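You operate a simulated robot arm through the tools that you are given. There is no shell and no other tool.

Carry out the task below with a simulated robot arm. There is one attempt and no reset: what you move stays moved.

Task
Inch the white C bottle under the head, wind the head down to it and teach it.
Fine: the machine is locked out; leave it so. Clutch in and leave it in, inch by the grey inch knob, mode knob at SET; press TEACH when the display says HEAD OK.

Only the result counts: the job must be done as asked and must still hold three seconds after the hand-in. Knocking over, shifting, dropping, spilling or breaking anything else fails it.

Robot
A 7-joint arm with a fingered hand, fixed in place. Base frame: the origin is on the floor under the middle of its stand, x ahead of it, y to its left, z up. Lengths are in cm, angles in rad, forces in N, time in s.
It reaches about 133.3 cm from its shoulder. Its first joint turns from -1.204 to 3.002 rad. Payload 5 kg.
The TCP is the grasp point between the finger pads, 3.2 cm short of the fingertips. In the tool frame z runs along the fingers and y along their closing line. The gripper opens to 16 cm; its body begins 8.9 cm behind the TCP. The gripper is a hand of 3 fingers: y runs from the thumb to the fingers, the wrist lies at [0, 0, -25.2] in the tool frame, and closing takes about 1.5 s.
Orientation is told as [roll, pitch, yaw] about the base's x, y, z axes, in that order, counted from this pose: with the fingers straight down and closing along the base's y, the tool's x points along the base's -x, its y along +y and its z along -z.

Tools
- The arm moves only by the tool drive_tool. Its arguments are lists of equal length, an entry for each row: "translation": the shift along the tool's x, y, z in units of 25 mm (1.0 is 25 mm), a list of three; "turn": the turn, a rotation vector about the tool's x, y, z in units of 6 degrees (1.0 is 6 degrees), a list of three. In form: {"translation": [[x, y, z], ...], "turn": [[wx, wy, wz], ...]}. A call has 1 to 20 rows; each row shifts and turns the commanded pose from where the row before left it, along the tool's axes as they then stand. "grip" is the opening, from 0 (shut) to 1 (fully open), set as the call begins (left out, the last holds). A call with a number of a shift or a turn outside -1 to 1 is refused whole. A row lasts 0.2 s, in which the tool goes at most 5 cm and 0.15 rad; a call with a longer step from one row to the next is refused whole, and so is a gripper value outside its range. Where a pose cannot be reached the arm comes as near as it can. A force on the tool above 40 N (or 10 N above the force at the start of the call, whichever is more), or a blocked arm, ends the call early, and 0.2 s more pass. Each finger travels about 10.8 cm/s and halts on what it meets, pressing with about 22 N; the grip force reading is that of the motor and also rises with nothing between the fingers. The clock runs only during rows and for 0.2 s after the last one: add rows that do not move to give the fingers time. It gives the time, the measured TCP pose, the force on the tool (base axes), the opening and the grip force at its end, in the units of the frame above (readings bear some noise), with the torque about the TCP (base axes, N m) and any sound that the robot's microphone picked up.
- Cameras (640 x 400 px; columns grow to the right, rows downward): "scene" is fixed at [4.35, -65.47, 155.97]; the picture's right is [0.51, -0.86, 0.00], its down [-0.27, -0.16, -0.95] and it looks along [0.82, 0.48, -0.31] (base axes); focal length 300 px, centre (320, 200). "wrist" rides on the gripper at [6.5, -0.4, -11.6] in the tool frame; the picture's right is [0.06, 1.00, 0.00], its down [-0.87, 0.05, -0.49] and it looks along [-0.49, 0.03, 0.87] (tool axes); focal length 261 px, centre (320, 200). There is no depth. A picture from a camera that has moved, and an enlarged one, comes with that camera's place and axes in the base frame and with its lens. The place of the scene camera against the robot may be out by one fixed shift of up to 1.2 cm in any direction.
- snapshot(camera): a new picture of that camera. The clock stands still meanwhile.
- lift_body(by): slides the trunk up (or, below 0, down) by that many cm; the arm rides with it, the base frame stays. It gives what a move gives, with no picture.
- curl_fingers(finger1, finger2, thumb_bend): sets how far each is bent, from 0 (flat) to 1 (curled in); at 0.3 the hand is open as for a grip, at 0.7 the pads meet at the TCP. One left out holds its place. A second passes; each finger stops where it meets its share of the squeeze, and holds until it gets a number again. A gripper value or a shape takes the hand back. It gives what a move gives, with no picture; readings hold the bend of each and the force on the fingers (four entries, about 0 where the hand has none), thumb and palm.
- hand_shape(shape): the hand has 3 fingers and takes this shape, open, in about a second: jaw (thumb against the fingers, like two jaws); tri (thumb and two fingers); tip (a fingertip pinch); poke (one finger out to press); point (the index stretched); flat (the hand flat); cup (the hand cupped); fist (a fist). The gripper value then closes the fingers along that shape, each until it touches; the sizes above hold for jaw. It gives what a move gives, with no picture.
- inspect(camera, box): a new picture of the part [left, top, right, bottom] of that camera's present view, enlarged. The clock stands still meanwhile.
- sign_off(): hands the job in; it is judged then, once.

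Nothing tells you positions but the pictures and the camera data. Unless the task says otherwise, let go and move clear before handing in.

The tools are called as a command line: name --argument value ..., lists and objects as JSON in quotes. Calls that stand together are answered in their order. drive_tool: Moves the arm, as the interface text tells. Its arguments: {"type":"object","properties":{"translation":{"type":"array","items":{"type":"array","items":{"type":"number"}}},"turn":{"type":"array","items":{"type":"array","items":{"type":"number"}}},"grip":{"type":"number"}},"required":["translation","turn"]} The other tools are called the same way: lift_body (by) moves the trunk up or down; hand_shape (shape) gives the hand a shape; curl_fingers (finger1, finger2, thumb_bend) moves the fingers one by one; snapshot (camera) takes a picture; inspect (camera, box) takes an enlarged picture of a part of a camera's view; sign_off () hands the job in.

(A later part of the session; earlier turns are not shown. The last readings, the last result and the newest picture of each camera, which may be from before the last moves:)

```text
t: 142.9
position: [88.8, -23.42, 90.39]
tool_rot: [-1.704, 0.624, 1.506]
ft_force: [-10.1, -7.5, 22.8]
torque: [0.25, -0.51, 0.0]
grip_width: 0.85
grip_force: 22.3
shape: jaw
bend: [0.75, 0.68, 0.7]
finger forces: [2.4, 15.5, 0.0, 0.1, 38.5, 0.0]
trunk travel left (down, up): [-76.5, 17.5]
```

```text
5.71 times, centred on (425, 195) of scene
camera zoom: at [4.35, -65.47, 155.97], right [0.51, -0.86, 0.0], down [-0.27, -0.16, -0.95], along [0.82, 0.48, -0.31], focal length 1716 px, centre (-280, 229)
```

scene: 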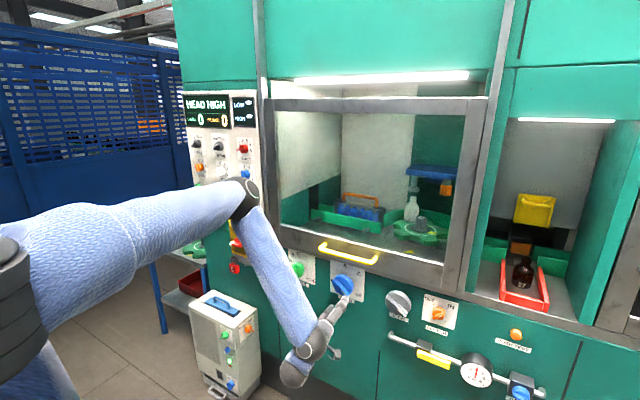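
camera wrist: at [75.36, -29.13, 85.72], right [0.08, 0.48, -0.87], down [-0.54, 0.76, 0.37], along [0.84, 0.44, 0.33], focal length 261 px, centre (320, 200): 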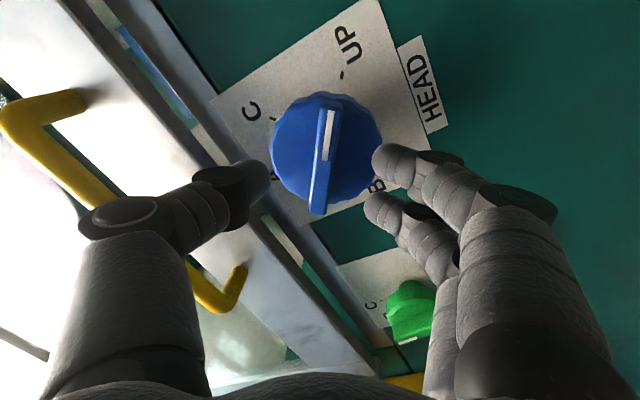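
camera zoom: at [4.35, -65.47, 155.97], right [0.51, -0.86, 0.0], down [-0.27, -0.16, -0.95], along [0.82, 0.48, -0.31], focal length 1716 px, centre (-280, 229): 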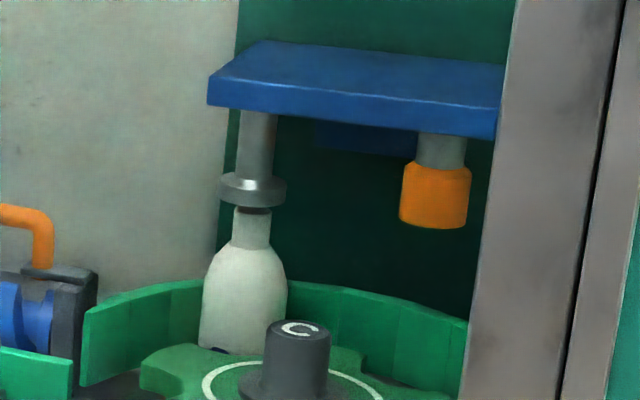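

The pointer is about 17° from C. I'll continue in small steps.

drive_tool --translation '[[0, -0.06, 0], [0, 0, 0], [0, 0, 0]]' --turn '[[0, 0, -0.9], [0, 0, -0.9], [0, 0, 0]]'

inspect --camera "scene" --box '[180, 90, 270, 130]'

inspect --camera "scene" --box '[390, 160, 460, 230]'

inspect --camera "wrist" --box '[220, 80, 420, 240]'

```text
t: 143.7
position: [88.79, -23.49, 90.46]
tool_rot: [-1.727, 0.809, 1.471]
ft_force: [-2.7, -7.3, 24.2]
torque: [0.24, -0.54, -0.03]
grip_width: 0.82
grip_force: 22.3
shape: jaw
bend: [0.75, 0.68, 0.7]
finger forces: [2.3, 13.5, 0.1, 0.0, 34.1, 0.0]
trunk travel left (down, up): [-76.5, 17.5]
```

```text
7.11 times, centred on (225, 110) of scene
camera zoom: at [4.35, -65.47, 155.97], right [0.51, -0.86, 0.0], down [-0.27, -0.16, -0.95], along [0.82, 0.48, -0.31], focal length 2136 px, centre (996, 840)
```

zoom: 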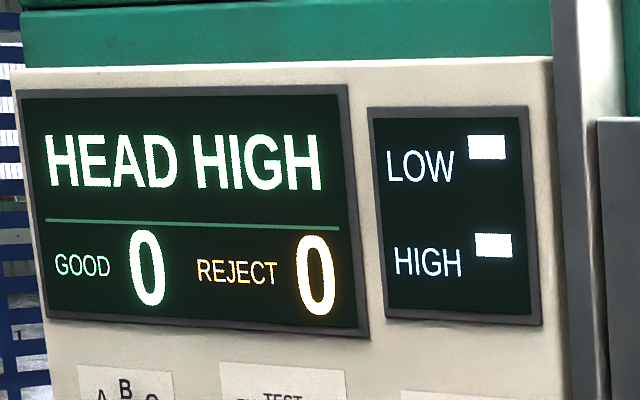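

```text
5.71 times, centred on (425, 195) of scene
camera zoom: at [4.35, -65.47, 155.97], right [0.51, -0.86, 0.0], down [-0.27, -0.16, -0.95], along [0.82, 0.48, -0.31], focal length 1716 px, centre (-280, 229)
```

zoom: 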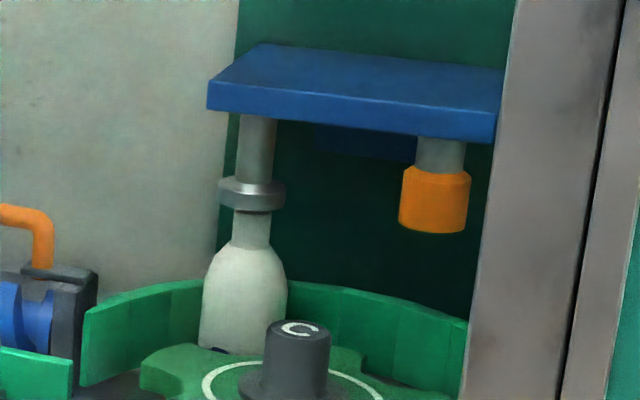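

```text
2.50 times, centred on (320, 160) of wrist
camera zoom: at [76.82, -27.7, 94.13], right [0.08, -0.77, -0.64], down [-0.42, 0.55, -0.72], along [0.9, 0.33, -0.28], focal length 652 px, centre (320, 300)
```

zoom: 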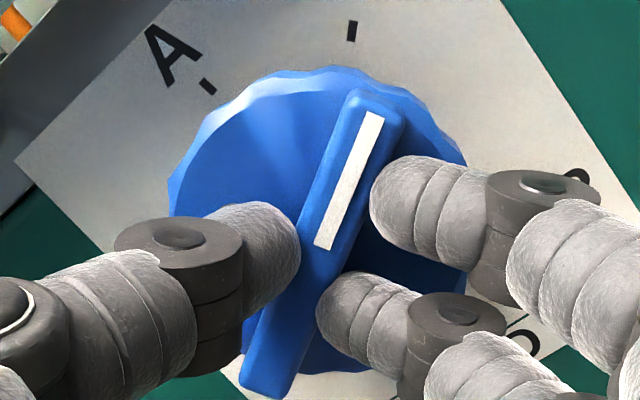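

drive_tool --translation '[[0.03, -0.06, 0], [0, 0, 0], [0, 0, 0]]' --turn '[[0, 0, -0.9], [0, 0, -0.6], [0, 0, 0]]'

inspect --camera "scene" --box '[180, 90, 270, 130]'

inspect --camera "scene" --box '[390, 160, 460, 230]'

inspect --camera "wrist" --box '[220, 80, 420, 240]'

```text
t: 144.5
position: [88.71, -23.29, 90.53]
tool_rot: [-1.756, 0.965, 1.431]
ft_force: [-0.6, -2.0, 19.4]
torque: [0.21, -0.38, 0.03]
grip_width: 0.8
grip_force: 22.0
shape: jaw
bend: [0.75, 0.68, 0.69]
finger forces: [2.5, 14.5, 0.1, 0.1, 30.8, 0.1]
trunk travel left (down, up): [-76.5, 17.5]
```

```text
7.11 times, centred on (225, 110) of scene
camera zoom: at [4.35, -65.47, 155.97], right [0.51, -0.86, 0.0], down [-0.27, -0.16, -0.95], along [0.82, 0.48, -0.31], focal length 2136 px, centre (996, 840)
```

zoom: 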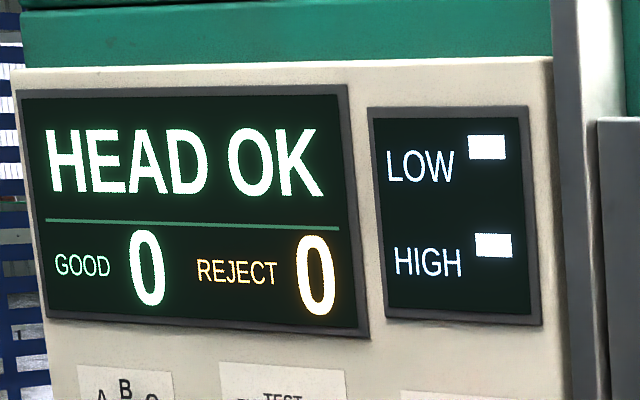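

```text
5.71 times, centred on (425, 195) of scene
camera zoom: at [4.35, -65.47, 155.97], right [0.51, -0.86, 0.0], down [-0.27, -0.16, -0.95], along [0.82, 0.48, -0.31], focal length 1716 px, centre (-280, 229)
```

zoom: 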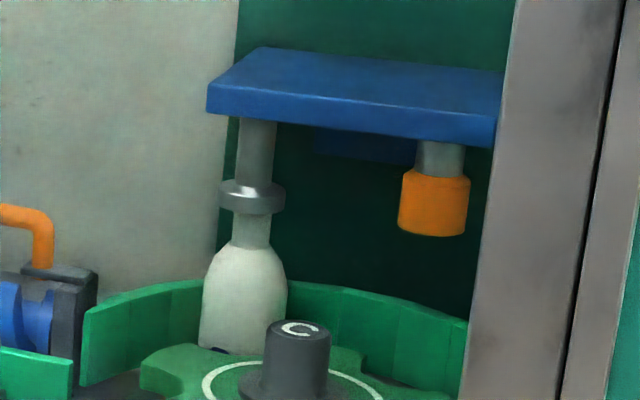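

```text
2.50 times, centred on (320, 160) of wrist
camera zoom: at [76.71, -26.79, 94.82], right [0.06, -0.86, -0.51], down [-0.42, 0.44, -0.8], along [0.91, 0.26, -0.33], focal length 652 px, centre (320, 300)
```

zoom: 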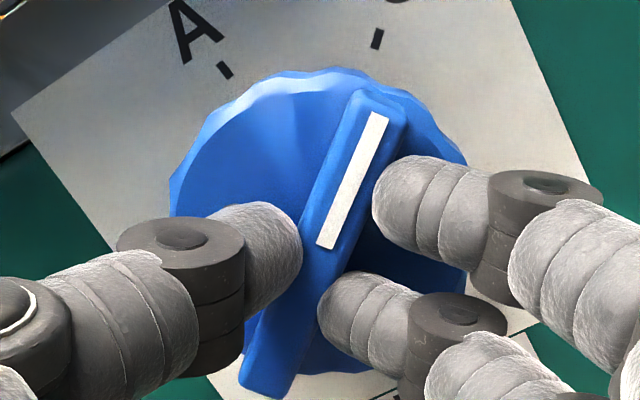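

HEAD OK. I'm at the near edge of the window, so I'll turn a few degrees more to sit nearer the C mark before letting go.

drive_tool --translation '[[0, -0.03, 0], [0, 0, 0]]' --turn '[[0, 0, -0.7], [0, 0, 0]]'

inspect --camera "scene" --box '[180, 90, 270, 130]'

inspect --camera "wrist" --box '[220, 80, 420, 240]'

```text
t: 145.1
position: [88.85, -23.19, 90.41]
tool_rot: [-1.778, 1.037, 1.405]
ft_force: [-2.5, -2.2, 15.4]
torque: [0.2, -0.3, 0.01]
grip_width: 0.79
grip_force: 21.9
shape: jaw
bend: [0.75, 0.67, 0.69]
finger forces: [3.4, 16.8, 0.0, 0.0, 29.9, 0.1]
trunk travel left (down, up): [-76.5, 17.5]
```

```text
7.11 times, centred on (225, 110) of scene
camera zoom: at [4.35, -65.47, 155.97], right [0.51, -0.86, 0.0], down [-0.27, -0.16, -0.95], along [0.82, 0.48, -0.31], focal length 2136 px, centre (996, 840)
```

zoom: 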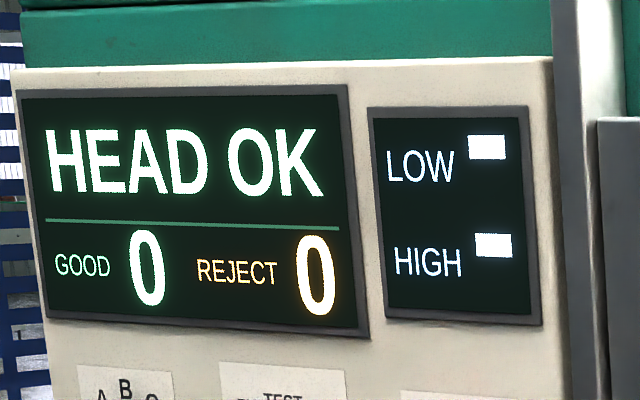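

```text
2.50 times, centred on (320, 160) of wrist
camera zoom: at [76.68, -26.31, 95.1], right [0.06, -0.89, -0.44], down [-0.41, 0.38, -0.83], along [0.91, 0.23, -0.35], focal length 652 px, centre (320, 300)
```

zoom: 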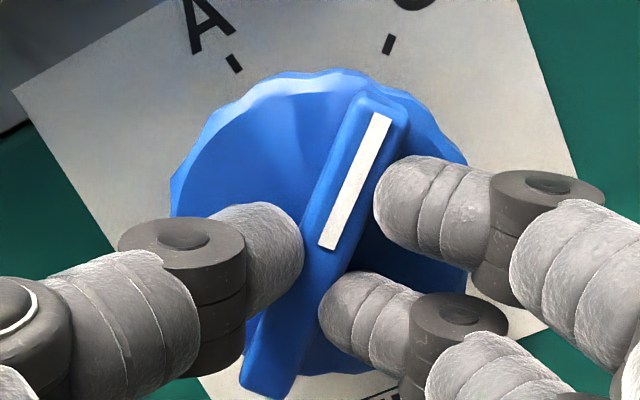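

Still HEAD OK, with the pointer close to C. I'll release carefully and check that it holds.

drive_tool --translation '[[0, 0, 0], [0, 0, 0], [0, 0, 0], [0, 0, 0], [0, 0, -0.5], [0, 0, -0.8], [0, 0, -0.8], [0, 0, 0]]' --turn '[[0, 0, 0], [0, 0, 0], [0, 0, 0], [0, 0, 0], [0, 0, 0], [0, 0, 0], [0, 0, 0], [0, 0, 0]]' --grip 0.35

inspect --camera "scene" --box '[180, 90, 270, 130]'

snapshot --camera "wrist"

snapshot --camera "scene"

```text
t: 146.9
position: [83.7, -23.57, 89.93]
tool_rot: [-1.774, 1.035, 1.406]
ft_force: [-0.7, 0.1, 1.0]
torque: [-0.02, -0.05, 0.02]
grip_width: 5.55
grip_force: 0.0
shape: jaw
bend: [0.73, 0.73, 0.7]
finger forces: [0.0, 0.0, 0.0, 0.1, 0.0, 0.0]
trunk travel left (down, up): [-76.5, 17.5]
```

```text
7.11 times, centred on (225, 110) of scene
camera zoom: at [4.35, -65.47, 155.97], right [0.51, -0.86, 0.0], down [-0.27, -0.16, -0.95], along [0.82, 0.48, -0.31], focal length 2136 px, centre (996, 840)
```

zoom: 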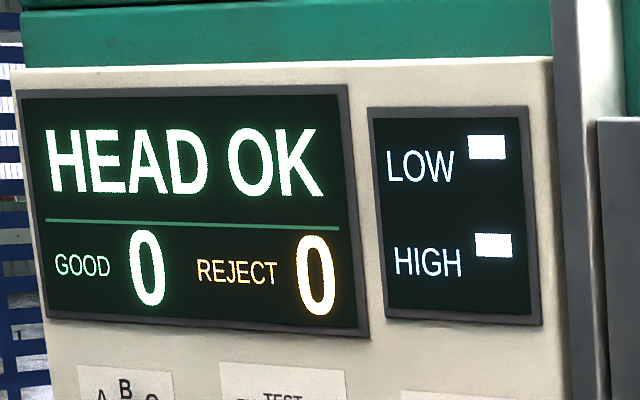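

```text
taken
camera wrist: at [71.65, -26.65, 94.46], right [0.06, -0.89, -0.44], down [-0.41, 0.38, -0.83], along [0.91, 0.23, -0.35], focal length 261 px, centre (320, 200)
```

wrist: 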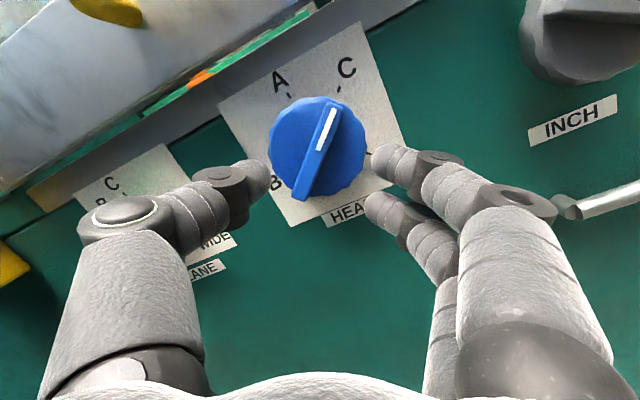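

```text
taken
```

scene: 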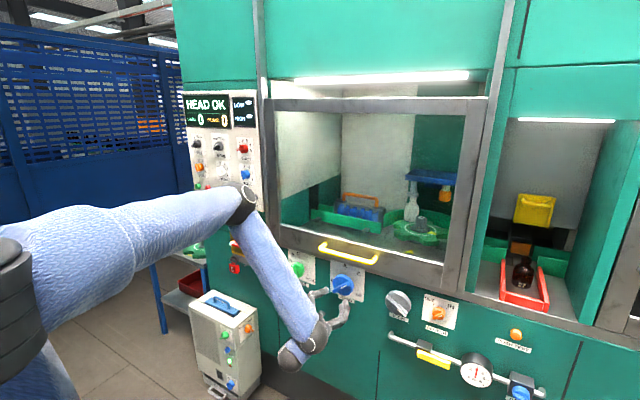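

HEAD OK holds with the hand clear. Next is TEACH at about (93.5, 25.5, 118), which I'll approach from above the WHEEL box. First I'll back off and level the roll to upright.

drive_tool --translation '[[0, 0, -0.9], [0, 0, -0.9], [0, 0, 0], [0, 0, 0], [0, 0, 0], [0, 0, 0], [0, 0, 0], [0, 0, 0], [0, 0, 0]]' --turn '[[0, 0, 0], [0, 0, 0], [0, 0, -0.83], [0, 0, -0.83], [0, 0, -0.83], [0, 0, -0.83], [0, 0, -0.83], [0, 0, -0.83], [0, 0, 0]]'

drive_tool --translation '[[0.9, 0, 0], [0.9, 0, 0], [0.9, 0, 0], [0.9, 0, 0], [0.9, 0, 0], [0.9, 0, 0], [0.9, 0, 0], [0.9, 0, 0], [0.9, 0, 0], [0.9, 0, 0], [0.9, 0, 0], [0.9, 0, 0], [0, 0, 0]]' --turn '[[0, 0, 0], [0, 0, 0], [0, 0, 0], [0, 0, 0], [0, 0, 0], [0, 0, 0], [0, 0, 0], [0, 0, 0], [0, 0, 0], [0, 0, 0], [0, 0, 0], [0, 0, 0], [0, 0, 0]]'

snapshot --camera "scene"

snapshot --camera "wrist"

```text
t: 148.9
position: [80.75, -24.09, 89.96]
tool_rot: [-3.116, 1.476, 0.044]
ft_force: [-0.5, -0.3, 0.4]
torque: [-0.04, -0.01, 0.02]
grip_width: 5.55
grip_force: 0.1
shape: jaw
bend: [0.73, 0.73, 0.7]
finger forces: [0.1, 0.0, 0.0, 0.1, 0.0, 0.1]
out of reach, approached as far as the arm can: row 2
trunk travel left (down, up): [-76.5, 17.5]
```

```text
t: 151.7
position: [80.81, -29.21, 114.86]
tool_rot: [-3.102, 1.466, 0.052]
ft_force: [0.4, 0.0, -0.4]
torque: [-0.01, 0.01, 0.03]
grip_width: 5.54
grip_force: 0.1
shape: jaw
bend: [0.73, 0.73, 0.7]
finger forces: [0.0, 0.0, 0.0, 0.0, 0.0, 0.0]
out of reach, approached as far as the arm can: row 3, 4, 5, 6, 7, 8, 9, 10, 11, 12
trunk travel left (down, up): [-76.5, 17.5]
```

```text
taken
```

scene: 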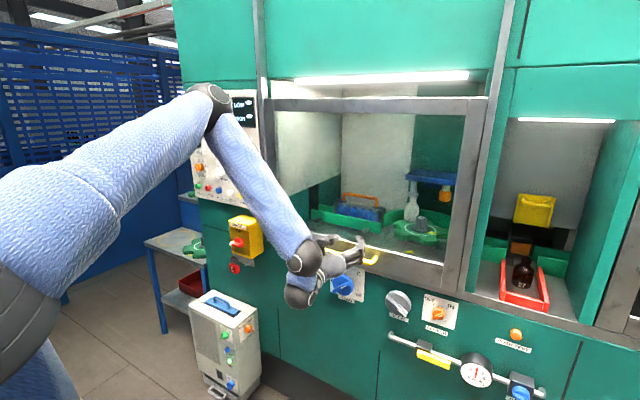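

```text
taken
camera wrist: at [68.74, -28.91, 120.25], right [0.01, -1.0, 0.06], down [-0.4, -0.06, -0.92], along [0.92, -0.02, -0.4], focal length 261 px, centre (320, 200)
```

wrist: 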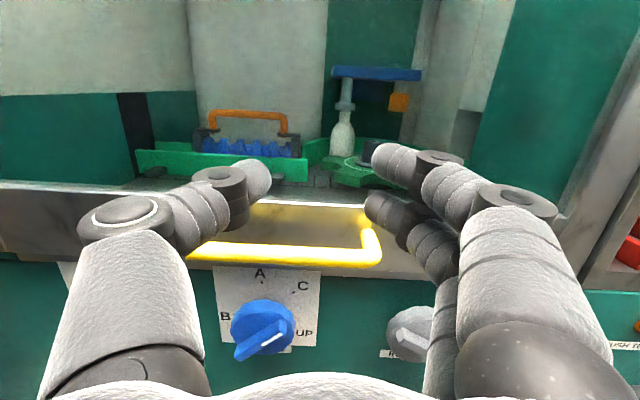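

The raised trunk is wrong for the panel height. I'll lower it in steps and bring the hand up, keeping it back from the handle.

lift_body --by -20

drive_tool --translation '[[0.5, -0.3, 0], [0.9, -0.3, 0], [0.9, -0.3, 0], [0.9, -0.3, 0], [0.9, -0.3, 0], [0.9, -0.3, 0], [0.9, -0.3, 0], [0.9, -0.3, 0], [0.9, 0, 0], [0, 0, 0]]' --turn '[[0, -0.9, 0], [0, 0, 0], [0, 0, 0], [0, 0, 0], [0, 0, 0], [0, 0, 0], [0, 0, 0], [0, 0, 0], [0, 0, 0], [0, 0, 0]]'

snapshot --camera "scene"

```text
t: 153.9
position: [80.97, -29.24, 95.12]
tool_rot: [-3.101, 1.465, 0.053]
ft_force: [-0.8, -0.2, -0.6]
torque: [-0.02, 0.01, 0.03]
grip_width: 5.54
grip_force: 0.0
shape: jaw
bend: [0.73, 0.73, 0.7]
finger forces: [0.0, 0.0, 0.0, 0.0, 0.1, 0.1]
trunk travel left (down, up): [-56.5, 37.5]
```

```text
t: 156.1
position: [81.73, -25.45, 110.18]
tool_rot: [-2.844, 1.558, 0.313]
ft_force: [-1.2, -0.8, -0.3]
torque: [0.01, 0.0, 0.02]
grip_width: 5.61
grip_force: 0.1
shape: jaw
bend: [0.73, 0.73, 0.7]
finger forces: [0.0, 0.1, 0.0, 0.0, 0.0, 0.0]
out of reach, approached as far as the arm can: row 1, 2, 3, 8, 9
trunk travel left (down, up): [-56.5, 37.5]
```

```text
taken
```

scene: 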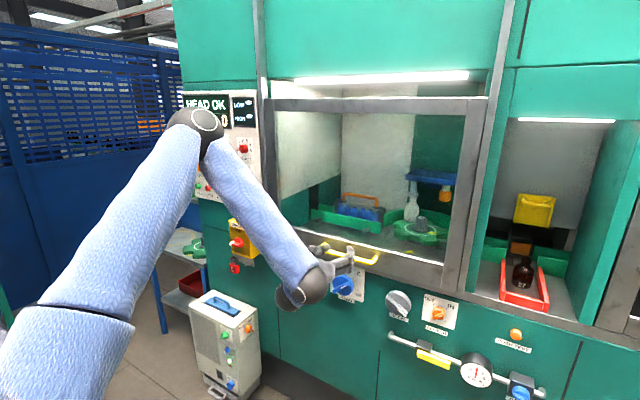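

Progress. I'll lower the trunk another 18 cm and raise the hand again.

lift_body --by -16

drive_tool --translation '[[0.9, -0.3, -0.1], [0.9, -0.3, -0.1], [0.9, -0.3, -0.1], [0.9, -0.3, -0.1], [0.9, -0.3, 0], [0.9, -0.3, 0], [0.9, -0.3, 0], [0.9, -0.3, 0], [0.9, -0.3, 0], [0.9, -0.3, 0], [0, 0, 0]]' --turn '[[0, 0, 0], [0, 0, 0], [0, 0, 0], [0, 0, 0], [0, 0, 0], [0, 0, 0], [0, 0, 0], [0, 0, 0], [0, 0, 0], [0, 0, 0], [0, 0, 0]]'

snapshot --camera "scene"

```text
t: 157.9
position: [81.71, -25.42, 94.2]
tool_rot: [-2.835, 1.558, 0.323]
ft_force: [0.0, 0.0, 0.0]
torque: [0.0, 0.01, 0.01]
grip_width: 5.59
grip_force: 0.2
shape: jaw
bend: [0.73, 0.73, 0.7]
finger forces: [0.0, 0.1, 0.0, 0.0, 0.1, 0.0]
trunk travel left (down, up): [-40.5, 53.5]
```

```text
t: 160.3
position: [80.53, -27.25, 96.41]
tool_rot: [-1.421, 1.556, 1.725]
ft_force: [-1.2, 0.0, -0.1]
torque: [0.06, 0.01, 0.0]
grip_width: 5.6
grip_force: 0.0
shape: jaw
bend: [0.73, 0.73, 0.7]
finger forces: [0.0, 0.0, 0.1, 0.0, 0.0, 0.0]
out of reach, approached as far as the arm can: row 1, 2, 3, 4, 5, 6, 7, 8, 9, 10
trunk travel left (down, up): [-40.5, 53.5]
```

```text
taken
```

scene: 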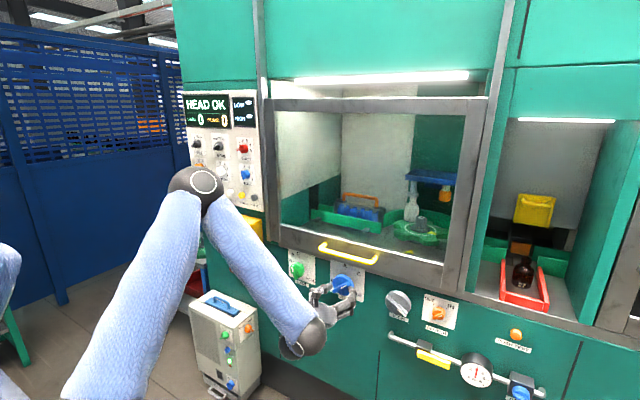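

The arm moved freely in front of the window earlier with less roll, so I'll roll back towards the original hand orientation and retry.

drive_tool --translation '[[0, 0, 0], [0, 0, 0], [0, 0, 0], [0, 0, 0], [0, 0, 0], [0, 0, 0], [0, 0, 0], [0, 0, 0], [0, 0, 0], [0, 0, 0], [0, 0, 0], [0, 0, 0]]' --turn '[[0, 0, -0.95], [0, 0, -0.95], [0, 0, -0.95], [0, 0, -0.95], [0, 0, -0.95], [0, 0, -0.95], [0, 0, -0.95], [0, 0, -0.95], [0, 0, -0.95], [0, 0, -0.95], [0, 0, -0.95], [0, 0, 0]]'

drive_tool --translation '[[0, 0.8, 0], [0, 0.8, 0], [0, 0.8, 0], [0, 0.8, 0], [0, 0, 0]]' --turn '[[0, 0, 0], [0, 0, 0], [0, 0, 0], [0, 0, 0], [0, 0, 0]]'

```text
t: 163.1
position: [80.2, -30.5, 94.96]
tool_rot: [1.546, 0.584, -1.631]
ft_force: [-0.2, -0.6, 0.2]
torque: [0.03, 0.0, 0.02]
grip_width: 5.62
grip_force: 0.1
shape: jaw
bend: [0.73, 0.73, 0.7]
finger forces: [0.0, 0.1, 0.0, 0.1, 0.0, 0.1]
trunk travel left (down, up): [-40.5, 53.5]
stopped in row 12: the arm was blocked; the commanded pose is now the measured one
```

```text
t: 164.5
position: [79.45, -38.36, 100.72]
tool_rot: [1.536, 0.635, -1.684]
ft_force: [-1.4, 0.5, -0.7]
torque: [-0.01, -0.02, 0.04]
grip_width: 5.6
grip_force: 0.0
shape: jaw
bend: [0.73, 0.73, 0.7]
finger forces: [0.0, 0.0, 0.0, 0.0, 0.0, 0.0]
trunk travel left (down, up): [-40.5, 53.5]
stopped in row 5: the arm was blocked; the commanded pose is now the measured one
```

snapshot --camera "scene"

snapshot --camera "wrist"

```text
taken
```

scene: 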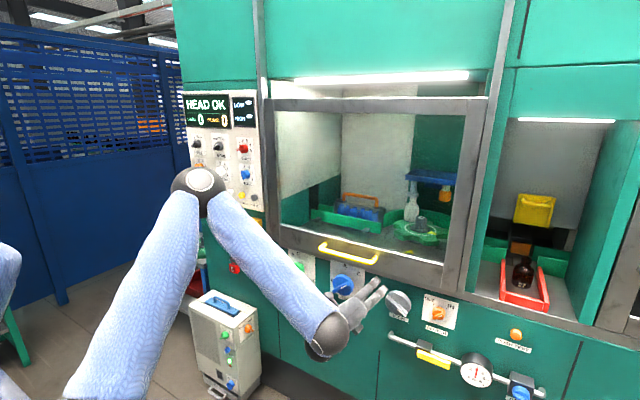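

```text
taken
camera wrist: at [68.6, -31.81, 104.53], right [-0.03, -0.54, 0.84], down [-0.57, -0.68, -0.46], along [0.82, -0.49, -0.29], focal length 261 px, centre (320, 200)
```

wrist: 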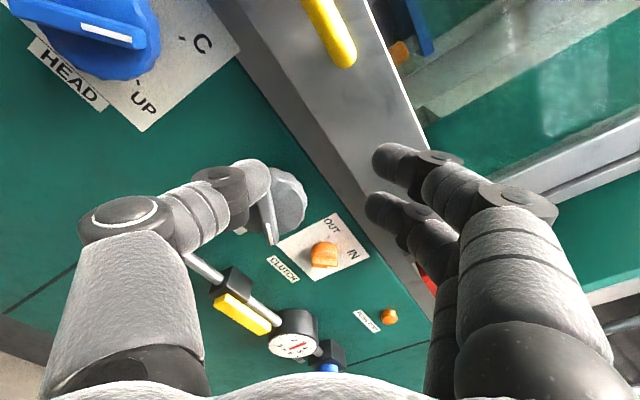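

The display still reads HEAD OK. To get to the panel I'll retrace the path that worked earlier, so I'll go to that trunk height and roll back to the original orientation in front of INCH, at a safe distance.

lift_body --by -7

drive_tool --translation '[[0, 0, 0], [0, 0, 0], [0, 0, 0], [0, 0, 0], [0, 0, 0], [0, 0, 0], [0, 0, 0], [0, 0, 0], [0, 0, 0], [0, 0, 0]]' --turn '[[0, 0, -0.9], [0, 0, -0.9], [0, 0, -0.9], [0, 0, -0.9], [0, 0, -0.9], [0, 0, -0.9], [0, 0, -0.9], [0, 0, -0.9], [0, 0, -0.9], [0, 0, 0]]'

snapshot --camera "scene"

```text
t: 165.6
position: [79.39, -38.21, 93.78]
tool_rot: [1.538, 0.635, -1.682]
ft_force: [0.0, 0.3, -0.9]
torque: [0.01, 0.0, 0.0]
grip_width: 5.58
grip_force: 0.0
shape: jaw
bend: [0.73, 0.73, 0.7]
finger forces: [0.0, 0.0, 0.0, 0.1, 0.1, 0.0]
trunk travel left (down, up): [-33.5, 60.5]
```

```text
t: 167.8
position: [86.75, -51.17, 94.63]
tool_rot: [1.542, -0.215, -1.653]
ft_force: [0.2, 0.5, 0.5]
torque: [-0.01, -0.04, 0.02]
grip_width: 5.59
grip_force: 0.1
shape: jaw
bend: [0.73, 0.73, 0.7]
finger forces: [0.0, 0.1, 0.1, 0.1, 0.1, 0.0]
out of reach, approached as far as the arm can: row 2, 3, 4, 5, 6, 7
trunk travel left (down, up): [-33.5, 60.5]
```

```text
taken
```

scene: 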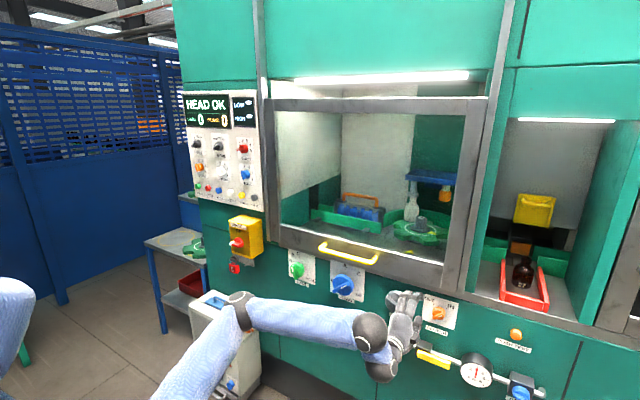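

The arm is back in the earlier elbow-left configuration and the display still shows HEAD OK. I'll back away from the knobs and roll to 0.

drive_tool --translation '[[0, 0, -0.9], [0, 0, -0.9], [0, 0, -0.9], [0, 0, 0], [0, 0, 0], [0, 0, 0], [0, 0, 0], [0, 0, 0], [0, 0, 0], [0, 0, 0], [0, 0, 0], [0, 0, 0], [0, 0, 0], [0, 0, 0], [0, 0, 0], [0, 0, 0], [0, 0, 0]]' --turn '[[0, 0, 0], [0, 0, 0], [0, 0, 0], [0, 0, -0.95], [0, 0, -0.95], [0, 0, -0.95], [0, 0, -0.95], [0, 0, -0.95], [0, 0, -0.95], [0, 0, -0.95], [0, 0, -0.95], [0, 0, -0.95], [0, 0, -0.95], [0, 0, -0.95], [0, 0, -0.95], [0, 0, -0.95], [0, 0, 0]]'

snapshot --camera "scene"

snapshot --camera "wrist"

```text
t: 171.4
position: [78.46, -50.95, 98.05]
tool_rot: [1.037, -1.498, -1.129]
ft_force: [0.3, 0.5, 0.2]
torque: [-0.03, -0.01, -0.02]
grip_width: 5.58
grip_force: 0.0
shape: jaw
bend: [0.73, 0.73, 0.7]
finger forces: [0.1, 0.1, 0.1, 0.0, 0.0, 0.0]
out of reach, approached as far as the arm can: row 13, 14, 15, 16
trunk travel left (down, up): [-33.5, 60.5]
```

```text
taken
```

scene: 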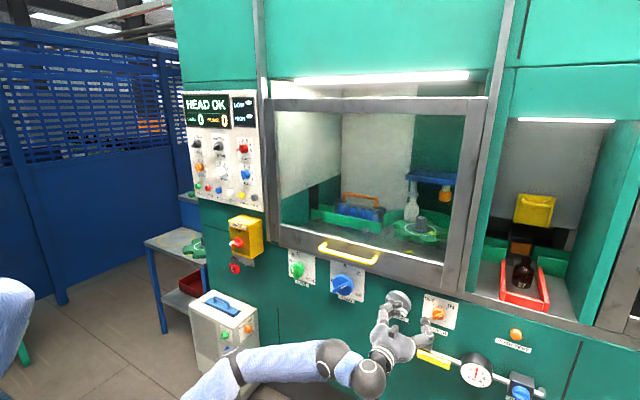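

```text
taken
camera wrist: at [66.73, -49.9, 91.87], right [0.09, 1.0, 0.0], down [-0.46, 0.04, 0.89], along [0.88, -0.08, 0.46], focal length 261 px, centre (320, 200)
```

wrist: 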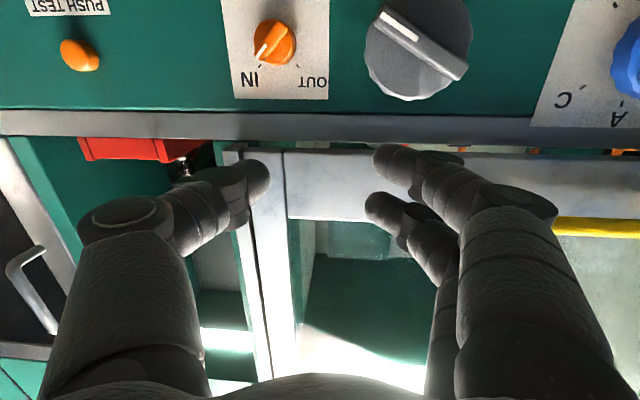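

The arm is in a good low-elbow configuration now. I'll straighten the yaw and move up and left in front of the window towards the panel.

drive_tool --translation '[[0, 0, 0], [0, 0, 0], [-0.45, 0.9, 0], [-0.45, 0.9, 0], [-0.45, 0.9, 0], [-0.45, 0.9, 0], [-0.45, 0.9, 0], [-0.45, 0.9, 0], [-0.45, 0.9, 0], [-0.45, 0.9, 0]]' --turn '[[-0.45, -0.17, 0], [-0.4, -0.17, -0.5], [0, 0, 0], [0, 0, 0], [0, 0, 0], [0, 0, 0], [0, 0, 0], [0, 0, 0], [0, 0, 0], [0, 0, 0]]'

snapshot --camera "scene"

```text
t: 173.6
position: [77.37, -33.55, 109.87]
tool_rot: [2.53, -1.553, -2.53]
ft_force: [0.4, 0.7, -0.2]
torque: [0.0, -0.01, 0.0]
grip_width: 5.58
grip_force: 0.1
shape: jaw
bend: [0.73, 0.73, 0.7]
finger forces: [0.1, 0.0, 0.0, 0.1, 0.1, 0.0]
out of reach, approached as far as the arm can: row 1, 2
trunk travel left (down, up): [-33.5, 60.5]
```

```text
taken
```

scene: 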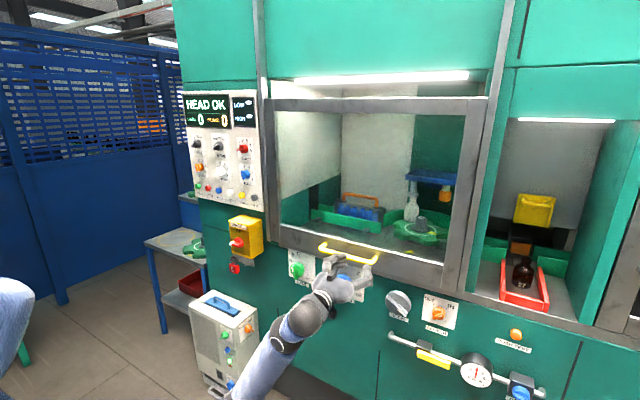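

Moving freely now. I'll continue up and left to the front of the TEACH button.

drive_tool --translation '[[-0.45, 0.95, 0], [-0.45, 0.95, 0], [-0.45, 0.95, 0], [-0.45, 0.95, 0], [-0.45, 0.95, 0], [-0.45, 0.95, 0], [-0.45, 0.95, 0], [-0.45, 0.95, 0], [-0.45, 0.95, 0], [-0.45, 0.95, 0], [0, 0.95, 0], [0, 0.95, 0], [0, 0.95, 0], [0, 0.95, 0], [0, 0.95, 0], [0, 0.95, 0]]' --turn '[[0, 0, 0], [0, 0, 0], [0, 0, 0], [0, 0, 0], [0, 0, 0], [0, 0, 0], [0, 0, 0], [0, 0, 0], [0, 0, 0], [0, 0, 0], [0, 0, 0], [0, 0, 0], [0, 0, 0], [0, 0, 0], [0, 0, 0], [0, 0, 0]]'

snapshot --camera "scene"

snapshot --camera "wrist"

```text
t: 177.0
position: [77.1, 4.35, 121.58]
tool_rot: [2.551, -1.554, -2.552]
ft_force: [-0.8, -1.2, 0.1]
torque: [0.02, -0.02, 0.0]
grip_width: 5.62
grip_force: 0.0
shape: jaw
bend: [0.73, 0.73, 0.7]
finger forces: [0.0, 0.1, 0.0, 0.0, 0.1, 0.0]
trunk travel left (down, up): [-33.5, 60.5]
```

```text
taken
```

scene: 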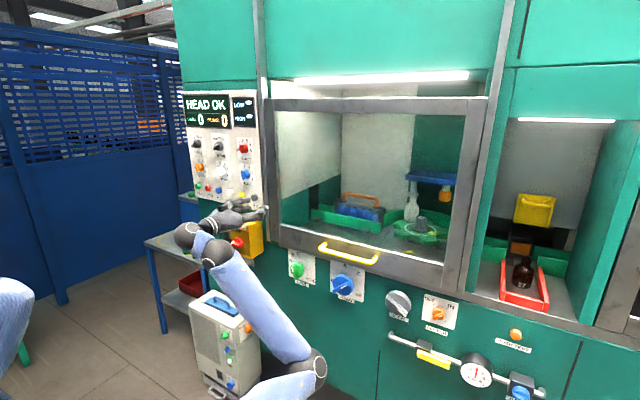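

```text
taken
camera wrist: at [65.66, 4.02, 114.86], right [0.0, 1.0, -0.05], down [-0.5, 0.05, 0.86], along [0.86, 0.02, 0.5], focal length 261 px, centre (320, 200)
```

wrist: 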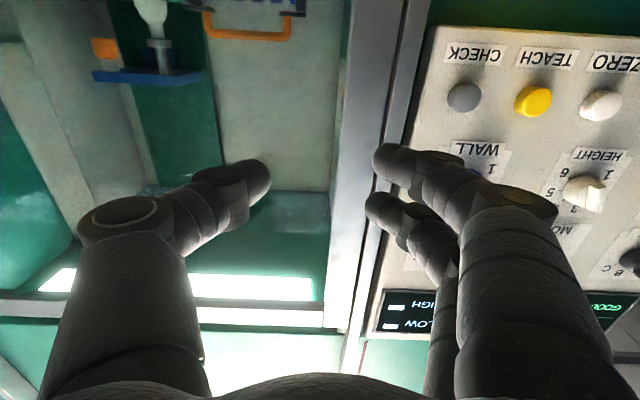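

TEACH is at about (93, 25.3, 118.3). I'll switch the hand to a poke shape and see where the pressing fingertip is.

hand_shape --shape "poke"

snapshot --camera "wrist"

inspect --camera "scene" --box '[160, 150, 300, 270]'

```text
t: 177.9
position: [77.13, 4.31, 121.59]
tool_rot: [2.53, -1.554, -2.53]
ft_force: [-0.7, -0.6, -0.3]
torque: [-0.01, -0.04, -0.02]
grip_width: 0.01
grip_force: 0.0
shape: poke
bend: [1.0, 1.0, 0.46]
finger forces: [0.0, 0.0, 0.0, 0.0, 0.1, 0.0]
trunk travel left (down, up): [-33.5, 60.5]
```

```text
taken
camera wrist: at [65.69, 3.98, 114.85], right [0.0, 1.0, -0.05], down [-0.5, 0.05, 0.86], along [0.86, 0.02, 0.5], focal length 261 px, centre (320, 200)
```

wrist: 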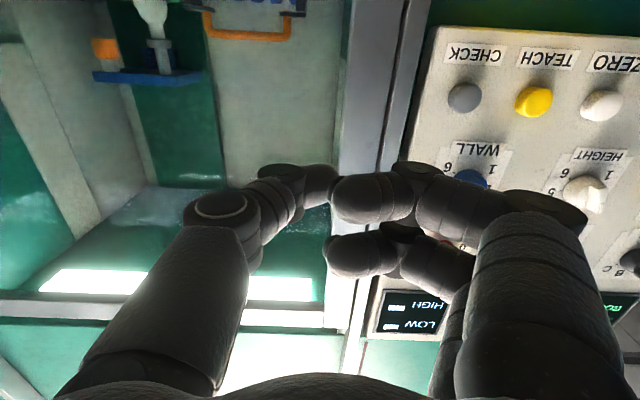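

```text
3.33 times, centred on (230, 210) of scene
camera zoom: at [4.35, -65.47, 155.97], right [0.51, -0.86, 0.0], down [-0.27, -0.16, -0.95], along [0.82, 0.48, -0.31], focal length 1001 px, centre (620, 167)
```

zoom: 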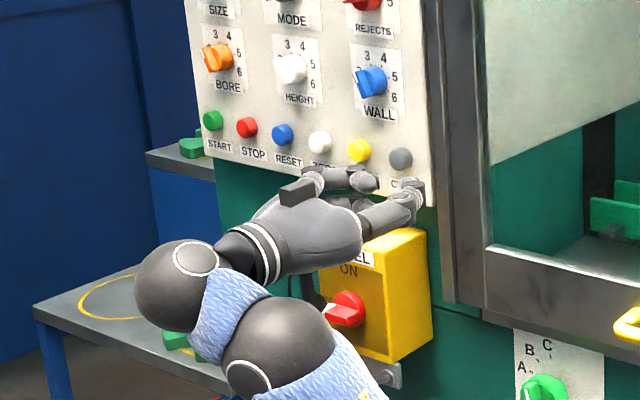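

hand_shape --shape "point"

snapshot --camera "wrist"

inspect --camera "scene" --box '[160, 150, 300, 270]'

```text
t: 178.8
position: [77.11, 4.27, 121.77]
tool_rot: [2.527, -1.553, -2.532]
ft_force: [0.3, -0.4, 0.4]
torque: [0.02, 0.04, -0.01]
grip_width: 0.0
grip_force: 0.0
shape: point
bend: [0.38, 1.0, 0.42]
finger forces: [0.1, 0.0, 0.0, 0.0, 0.0, 0.1]
trunk travel left (down, up): [-33.5, 60.5]
```

```text
taken
camera wrist: at [65.7, 3.97, 114.85], right [0.0, 1.0, -0.05], down [-0.5, 0.05, 0.86], along [0.86, 0.02, 0.5], focal length 261 px, centre (320, 200)
```

wrist: 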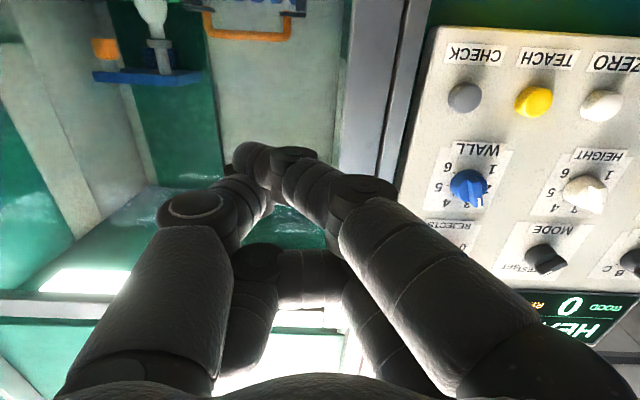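

```text
3.33 times, centred on (230, 210) of scene
camera zoom: at [4.35, -65.47, 155.97], right [0.51, -0.86, 0.0], down [-0.27, -0.16, -0.95], along [0.82, 0.48, -0.31], focal length 1001 px, centre (620, 167)
```

zoom: 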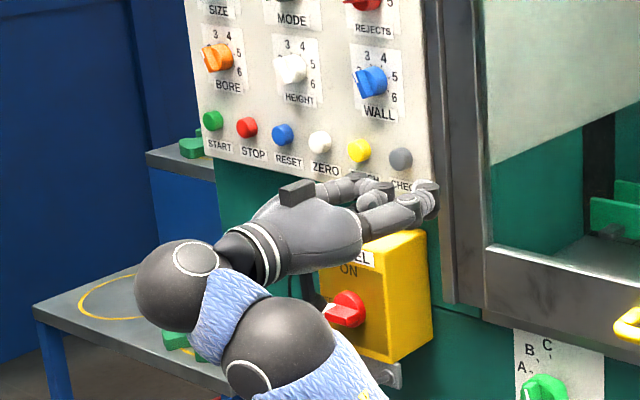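

Neither shape gives a clean tip on the tool axis. A closed jaw puts the fingertips together on the axis, and the buttons are 7 cm apart, so I'll use that.

hand_shape --shape "jaw"

drive_tool --translation '[[0, 0, 0], [0, 0, 0], [0, 0, 0], [0, 0, 0], [0, 0, 0], [0, 0, 0], [0, 0, 0], [0, 0, 0]]' --turn '[[0, 0, 0], [0, 0, 0], [0, 0, 0], [0, 0, 0], [0, 0, 0], [0, 0, 0], [0, 0, 0], [0, 0, 0]]' --grip 0.0

snapshot --camera "wrist"

```text
t: 179.7
position: [77.14, 4.16, 121.63]
tool_rot: [2.529, -1.552, -2.531]
ft_force: [-0.2, -0.1, -0.3]
torque: [-0.03, 0.0, 0.0]
grip_width: 15.97
grip_force: 0.0
shape: jaw
bend: [0.3, 0.3, 0.3]
finger forces: [0.0, 0.0, 0.0, 0.0, 0.0, 0.0]
trunk travel left (down, up): [-33.5, 60.5]
```

```text
t: 181.5
position: [77.17, 4.21, 121.53]
tool_rot: [2.526, -1.552, -2.531]
ft_force: [-1.1, -0.3, -0.5]
torque: [0.0, -0.01, 0.0]
grip_width: 0.0
grip_force: 21.7
shape: jaw
bend: [0.65, 0.65, 0.67]
finger forces: [0.0, 0.1, 0.1, 0.0, 0.0, 0.0]
trunk travel left (down, up): [-33.5, 60.5]
```

```text
taken
camera wrist: at [65.69, 3.99, 114.85], right [0.0, 1.0, -0.05], down [-0.5, 0.05, 0.86], along [0.86, 0.02, 0.5], focal length 261 px, centre (320, 200)
```

wrist: 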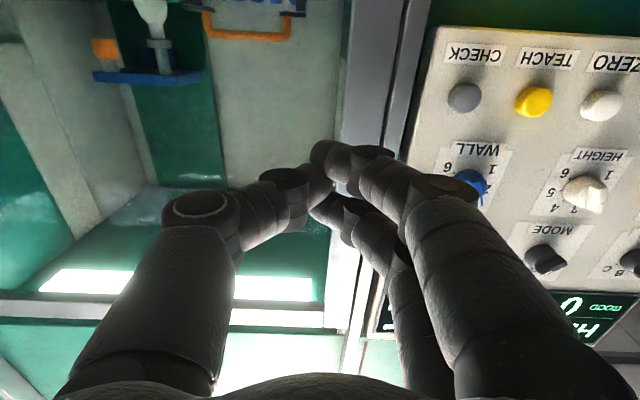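

The fingertips are closed on the axis. I'll move in front of TEACH and check alignment before pressing.

drive_tool --translation '[[0.142, 0.938, 0.2], [0.142, 0.938, 0.2], [0.142, 0.938, 0.2], [0.142, 0.938, 0.2], [0.142, 0.938, 0.2], [0.142, 0.938, 0.2], [0.142, 0.938, 0.2], [0.142, 0.938, 0.2], [0.142, 0.938, 0.2], [0, 0, 0]]' --turn '[[0, 0, 0], [0, 0, 0], [0, 0, 0], [0, 0, 0], [0, 0, 0], [0, 0, 0], [0, 0, 0], [0, 0, 0], [0, 0, 0], [0, 0, 0]]'

snapshot --camera "wrist"

inspect --camera "scene" --box '[170, 140, 290, 240]'

```text
t: 183.7
position: [82.02, 25.56, 118.78]
tool_rot: [2.53, -1.555, -2.535]
ft_force: [0.1, 0.3, 0.1]
torque: [-0.05, -0.02, -0.03]
grip_width: 0.01
grip_force: 22.1
shape: jaw
bend: [0.65, 0.65, 0.67]
finger forces: [0.0, 0.0, 0.0, 0.0, 0.0, 0.1]
trunk travel left (down, up): [-33.5, 60.5]
```

```text
taken
camera wrist: at [70.51, 25.17, 112.01], right [0.0, 1.0, -0.05], down [-0.5, 0.05, 0.86], along [0.86, 0.02, 0.5], focal length 261 px, centre (320, 200)
```

wrist: 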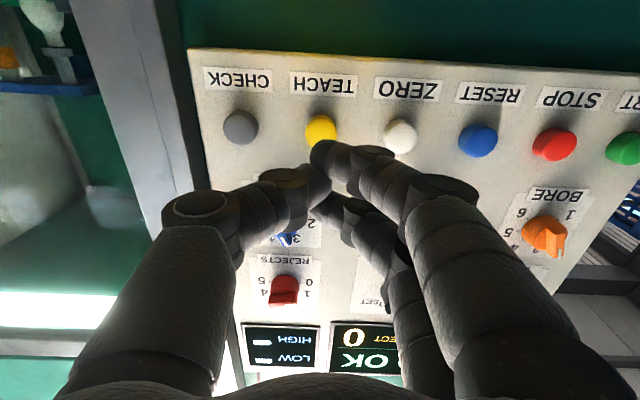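

```text
4.00 times, centred on (230, 190) of scene
camera zoom: at [4.35, -65.47, 155.97], right [0.51, -0.86, 0.0], down [-0.27, -0.16, -0.95], along [0.82, 0.48, -0.31], focal length 1201 px, centre (680, 240)
```

zoom: 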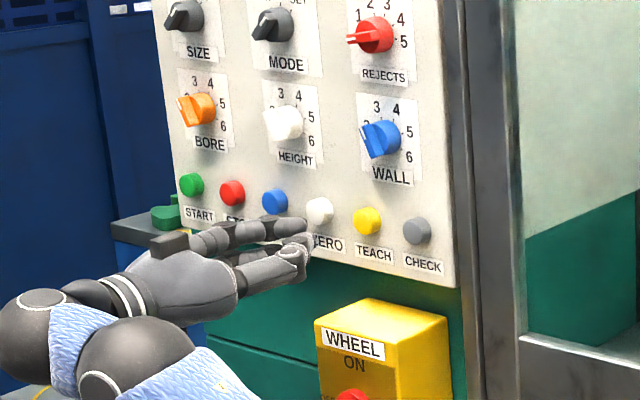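

I'll lower 0.6 cm to centre on the button and advance to just short of it.

drive_tool --translation '[[0.25, -0.06, 0.5], [0, 0, 0.7], [0, 0, 0.7], [0, 0, 0.5], [0, 0, 0]]' --turn '[[0, 0, 0], [0, 0, 0], [0, 0, 0], [0, 0, 0], [0, 0, 0]]'

snapshot --camera "wrist"

inspect --camera "scene" --box '[180, 150, 280, 230]'

```text
t: 184.9
position: [88.1, 25.3, 118.17]
tool_rot: [2.538, -1.554, -2.541]
ft_force: [0.1, -0.5, -0.2]
torque: [-0.02, -0.01, 0.01]
grip_width: 0.0
grip_force: 22.5
shape: jaw
bend: [0.65, 0.65, 0.67]
finger forces: [0.0, 0.0, 0.0, 0.0, 0.0, 0.1]
trunk travel left (down, up): [-33.5, 60.5]
```

```text
taken
camera wrist: at [76.58, 25.05, 111.45], right [0.0, 1.0, -0.05], down [-0.5, 0.05, 0.86], along [0.86, 0.02, 0.5], focal length 261 px, centre (320, 200)
```

wrist: 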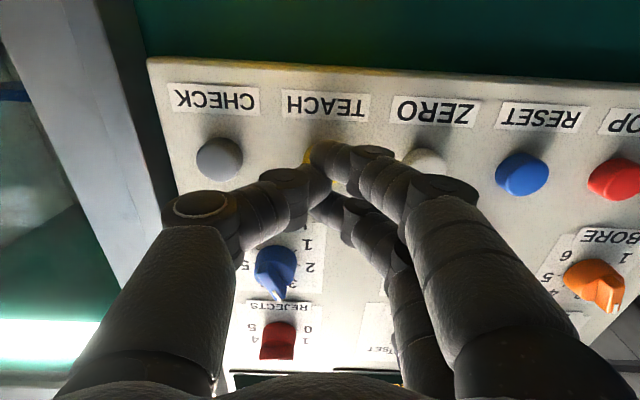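

```text
5.00 times, centred on (230, 190) of scene
camera zoom: at [4.35, -65.47, 155.97], right [0.51, -0.86, 0.0], down [-0.27, -0.16, -0.95], along [0.82, 0.48, -0.31], focal length 1502 px, centre (770, 250)
```

zoom: 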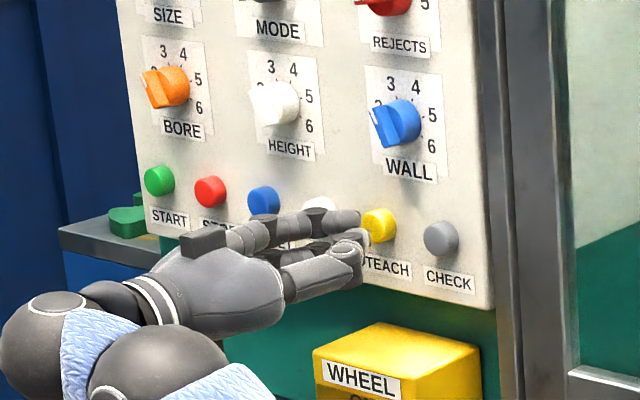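

Aligned. I'll press in slowly while monitoring the force.

drive_tool --translation '[[0, 0, 0.12], [0, 0, 0.12], [0, 0, 0.12], [0, 0, 0.12], [0, 0, 0.12]]' --turn '[[0, 0, 0], [0, 0, 0], [0, 0, 0], [0, 0, 0], [0, 0, 0]]'

inspect --camera "scene" --box '[180, 85, 280, 145]'

inspect --camera "scene" --box '[180, 150, 280, 230]'

```text
t: 186.1
position: [89.38, 25.3, 118.27]
tool_rot: [2.541, -1.553, -2.543]
ft_force: [-0.8, 0.0, -0.6]
torque: [-0.02, -0.01, -0.04]
grip_width: 0.0
grip_force: 22.3
shape: jaw
bend: [0.65, 0.65, 0.67]
finger forces: [0.0, 0.0, 0.0, 0.0, 0.0, 0.0]
trunk travel left (down, up): [-33.5, 60.5]
```

```text
6.40 times, centred on (230, 115) of scene
camera zoom: at [4.35, -65.47, 155.97], right [0.51, -0.86, 0.0], down [-0.27, -0.16, -0.95], along [0.82, 0.48, -0.31], focal length 1922 px, centre (896, 744)
```

zoom: 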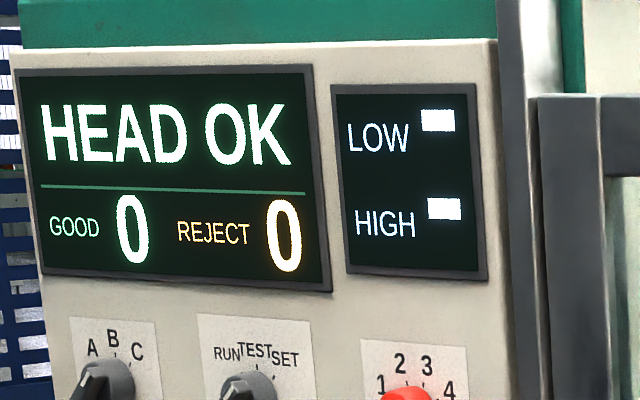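

```text
5.00 times, centred on (230, 190) of scene
camera zoom: at [4.35, -65.47, 155.97], right [0.51, -0.86, 0.0], down [-0.27, -0.16, -0.95], along [0.82, 0.48, -0.31], focal length 1502 px, centre (770, 250)
```

zoom: 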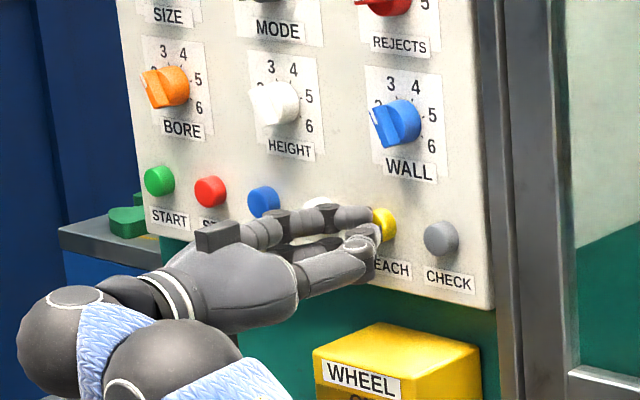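

Not touching yet, and the display is still HEAD OK. I'll continue pressing.

drive_tool --translation '[[0, 0, 0.1], [0, 0, 0.1], [0, 0, 0.1], [0, 0, 0.1]]' --turn '[[0, 0, 0], [0, 0, 0], [0, 0, 0], [0, 0, 0]]'

inspect --camera "scene" --box '[180, 85, 280, 145]'

inspect --camera "scene" --box '[180, 150, 280, 230]'

```text
t: 187.1
position: [90.03, 25.3, 118.38]
tool_rot: [2.586, -1.552, -2.586]
ft_force: [-31.3, -7.6, -9.5]
torque: [0.03, 0.36, -0.42]
grip_width: 0.0
grip_force: 22.3
shape: jaw
bend: [0.66, 0.66, 0.69]
finger forces: [0.1, 0.0, 0.0, 0.0, 47.1, 0.1]
trunk travel left (down, up): [-33.5, 60.5]
heard: click
```

```text
6.40 times, centred on (230, 115) of scene
camera zoom: at [4.35, -65.47, 155.97], right [0.51, -0.86, 0.0], down [-0.27, -0.16, -0.95], along [0.82, 0.48, -0.31], focal length 1922 px, centre (896, 744)
```

zoom: 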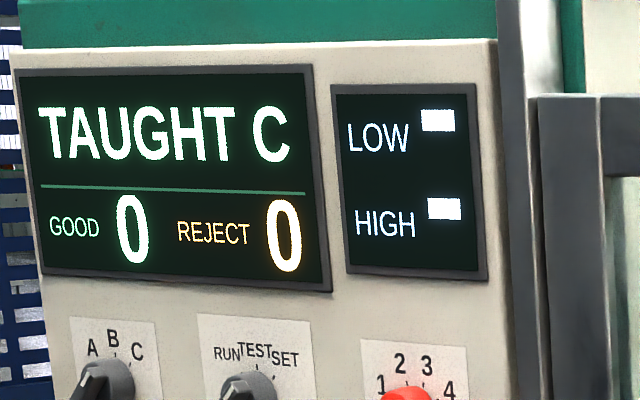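

```text
5.00 times, centred on (230, 190) of scene
camera zoom: at [4.35, -65.47, 155.97], right [0.51, -0.86, 0.0], down [-0.27, -0.16, -0.95], along [0.82, 0.48, -0.31], focal length 1502 px, centre (770, 250)
```

zoom: 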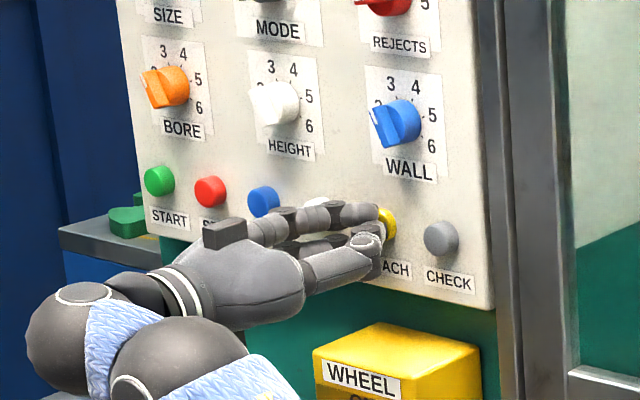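

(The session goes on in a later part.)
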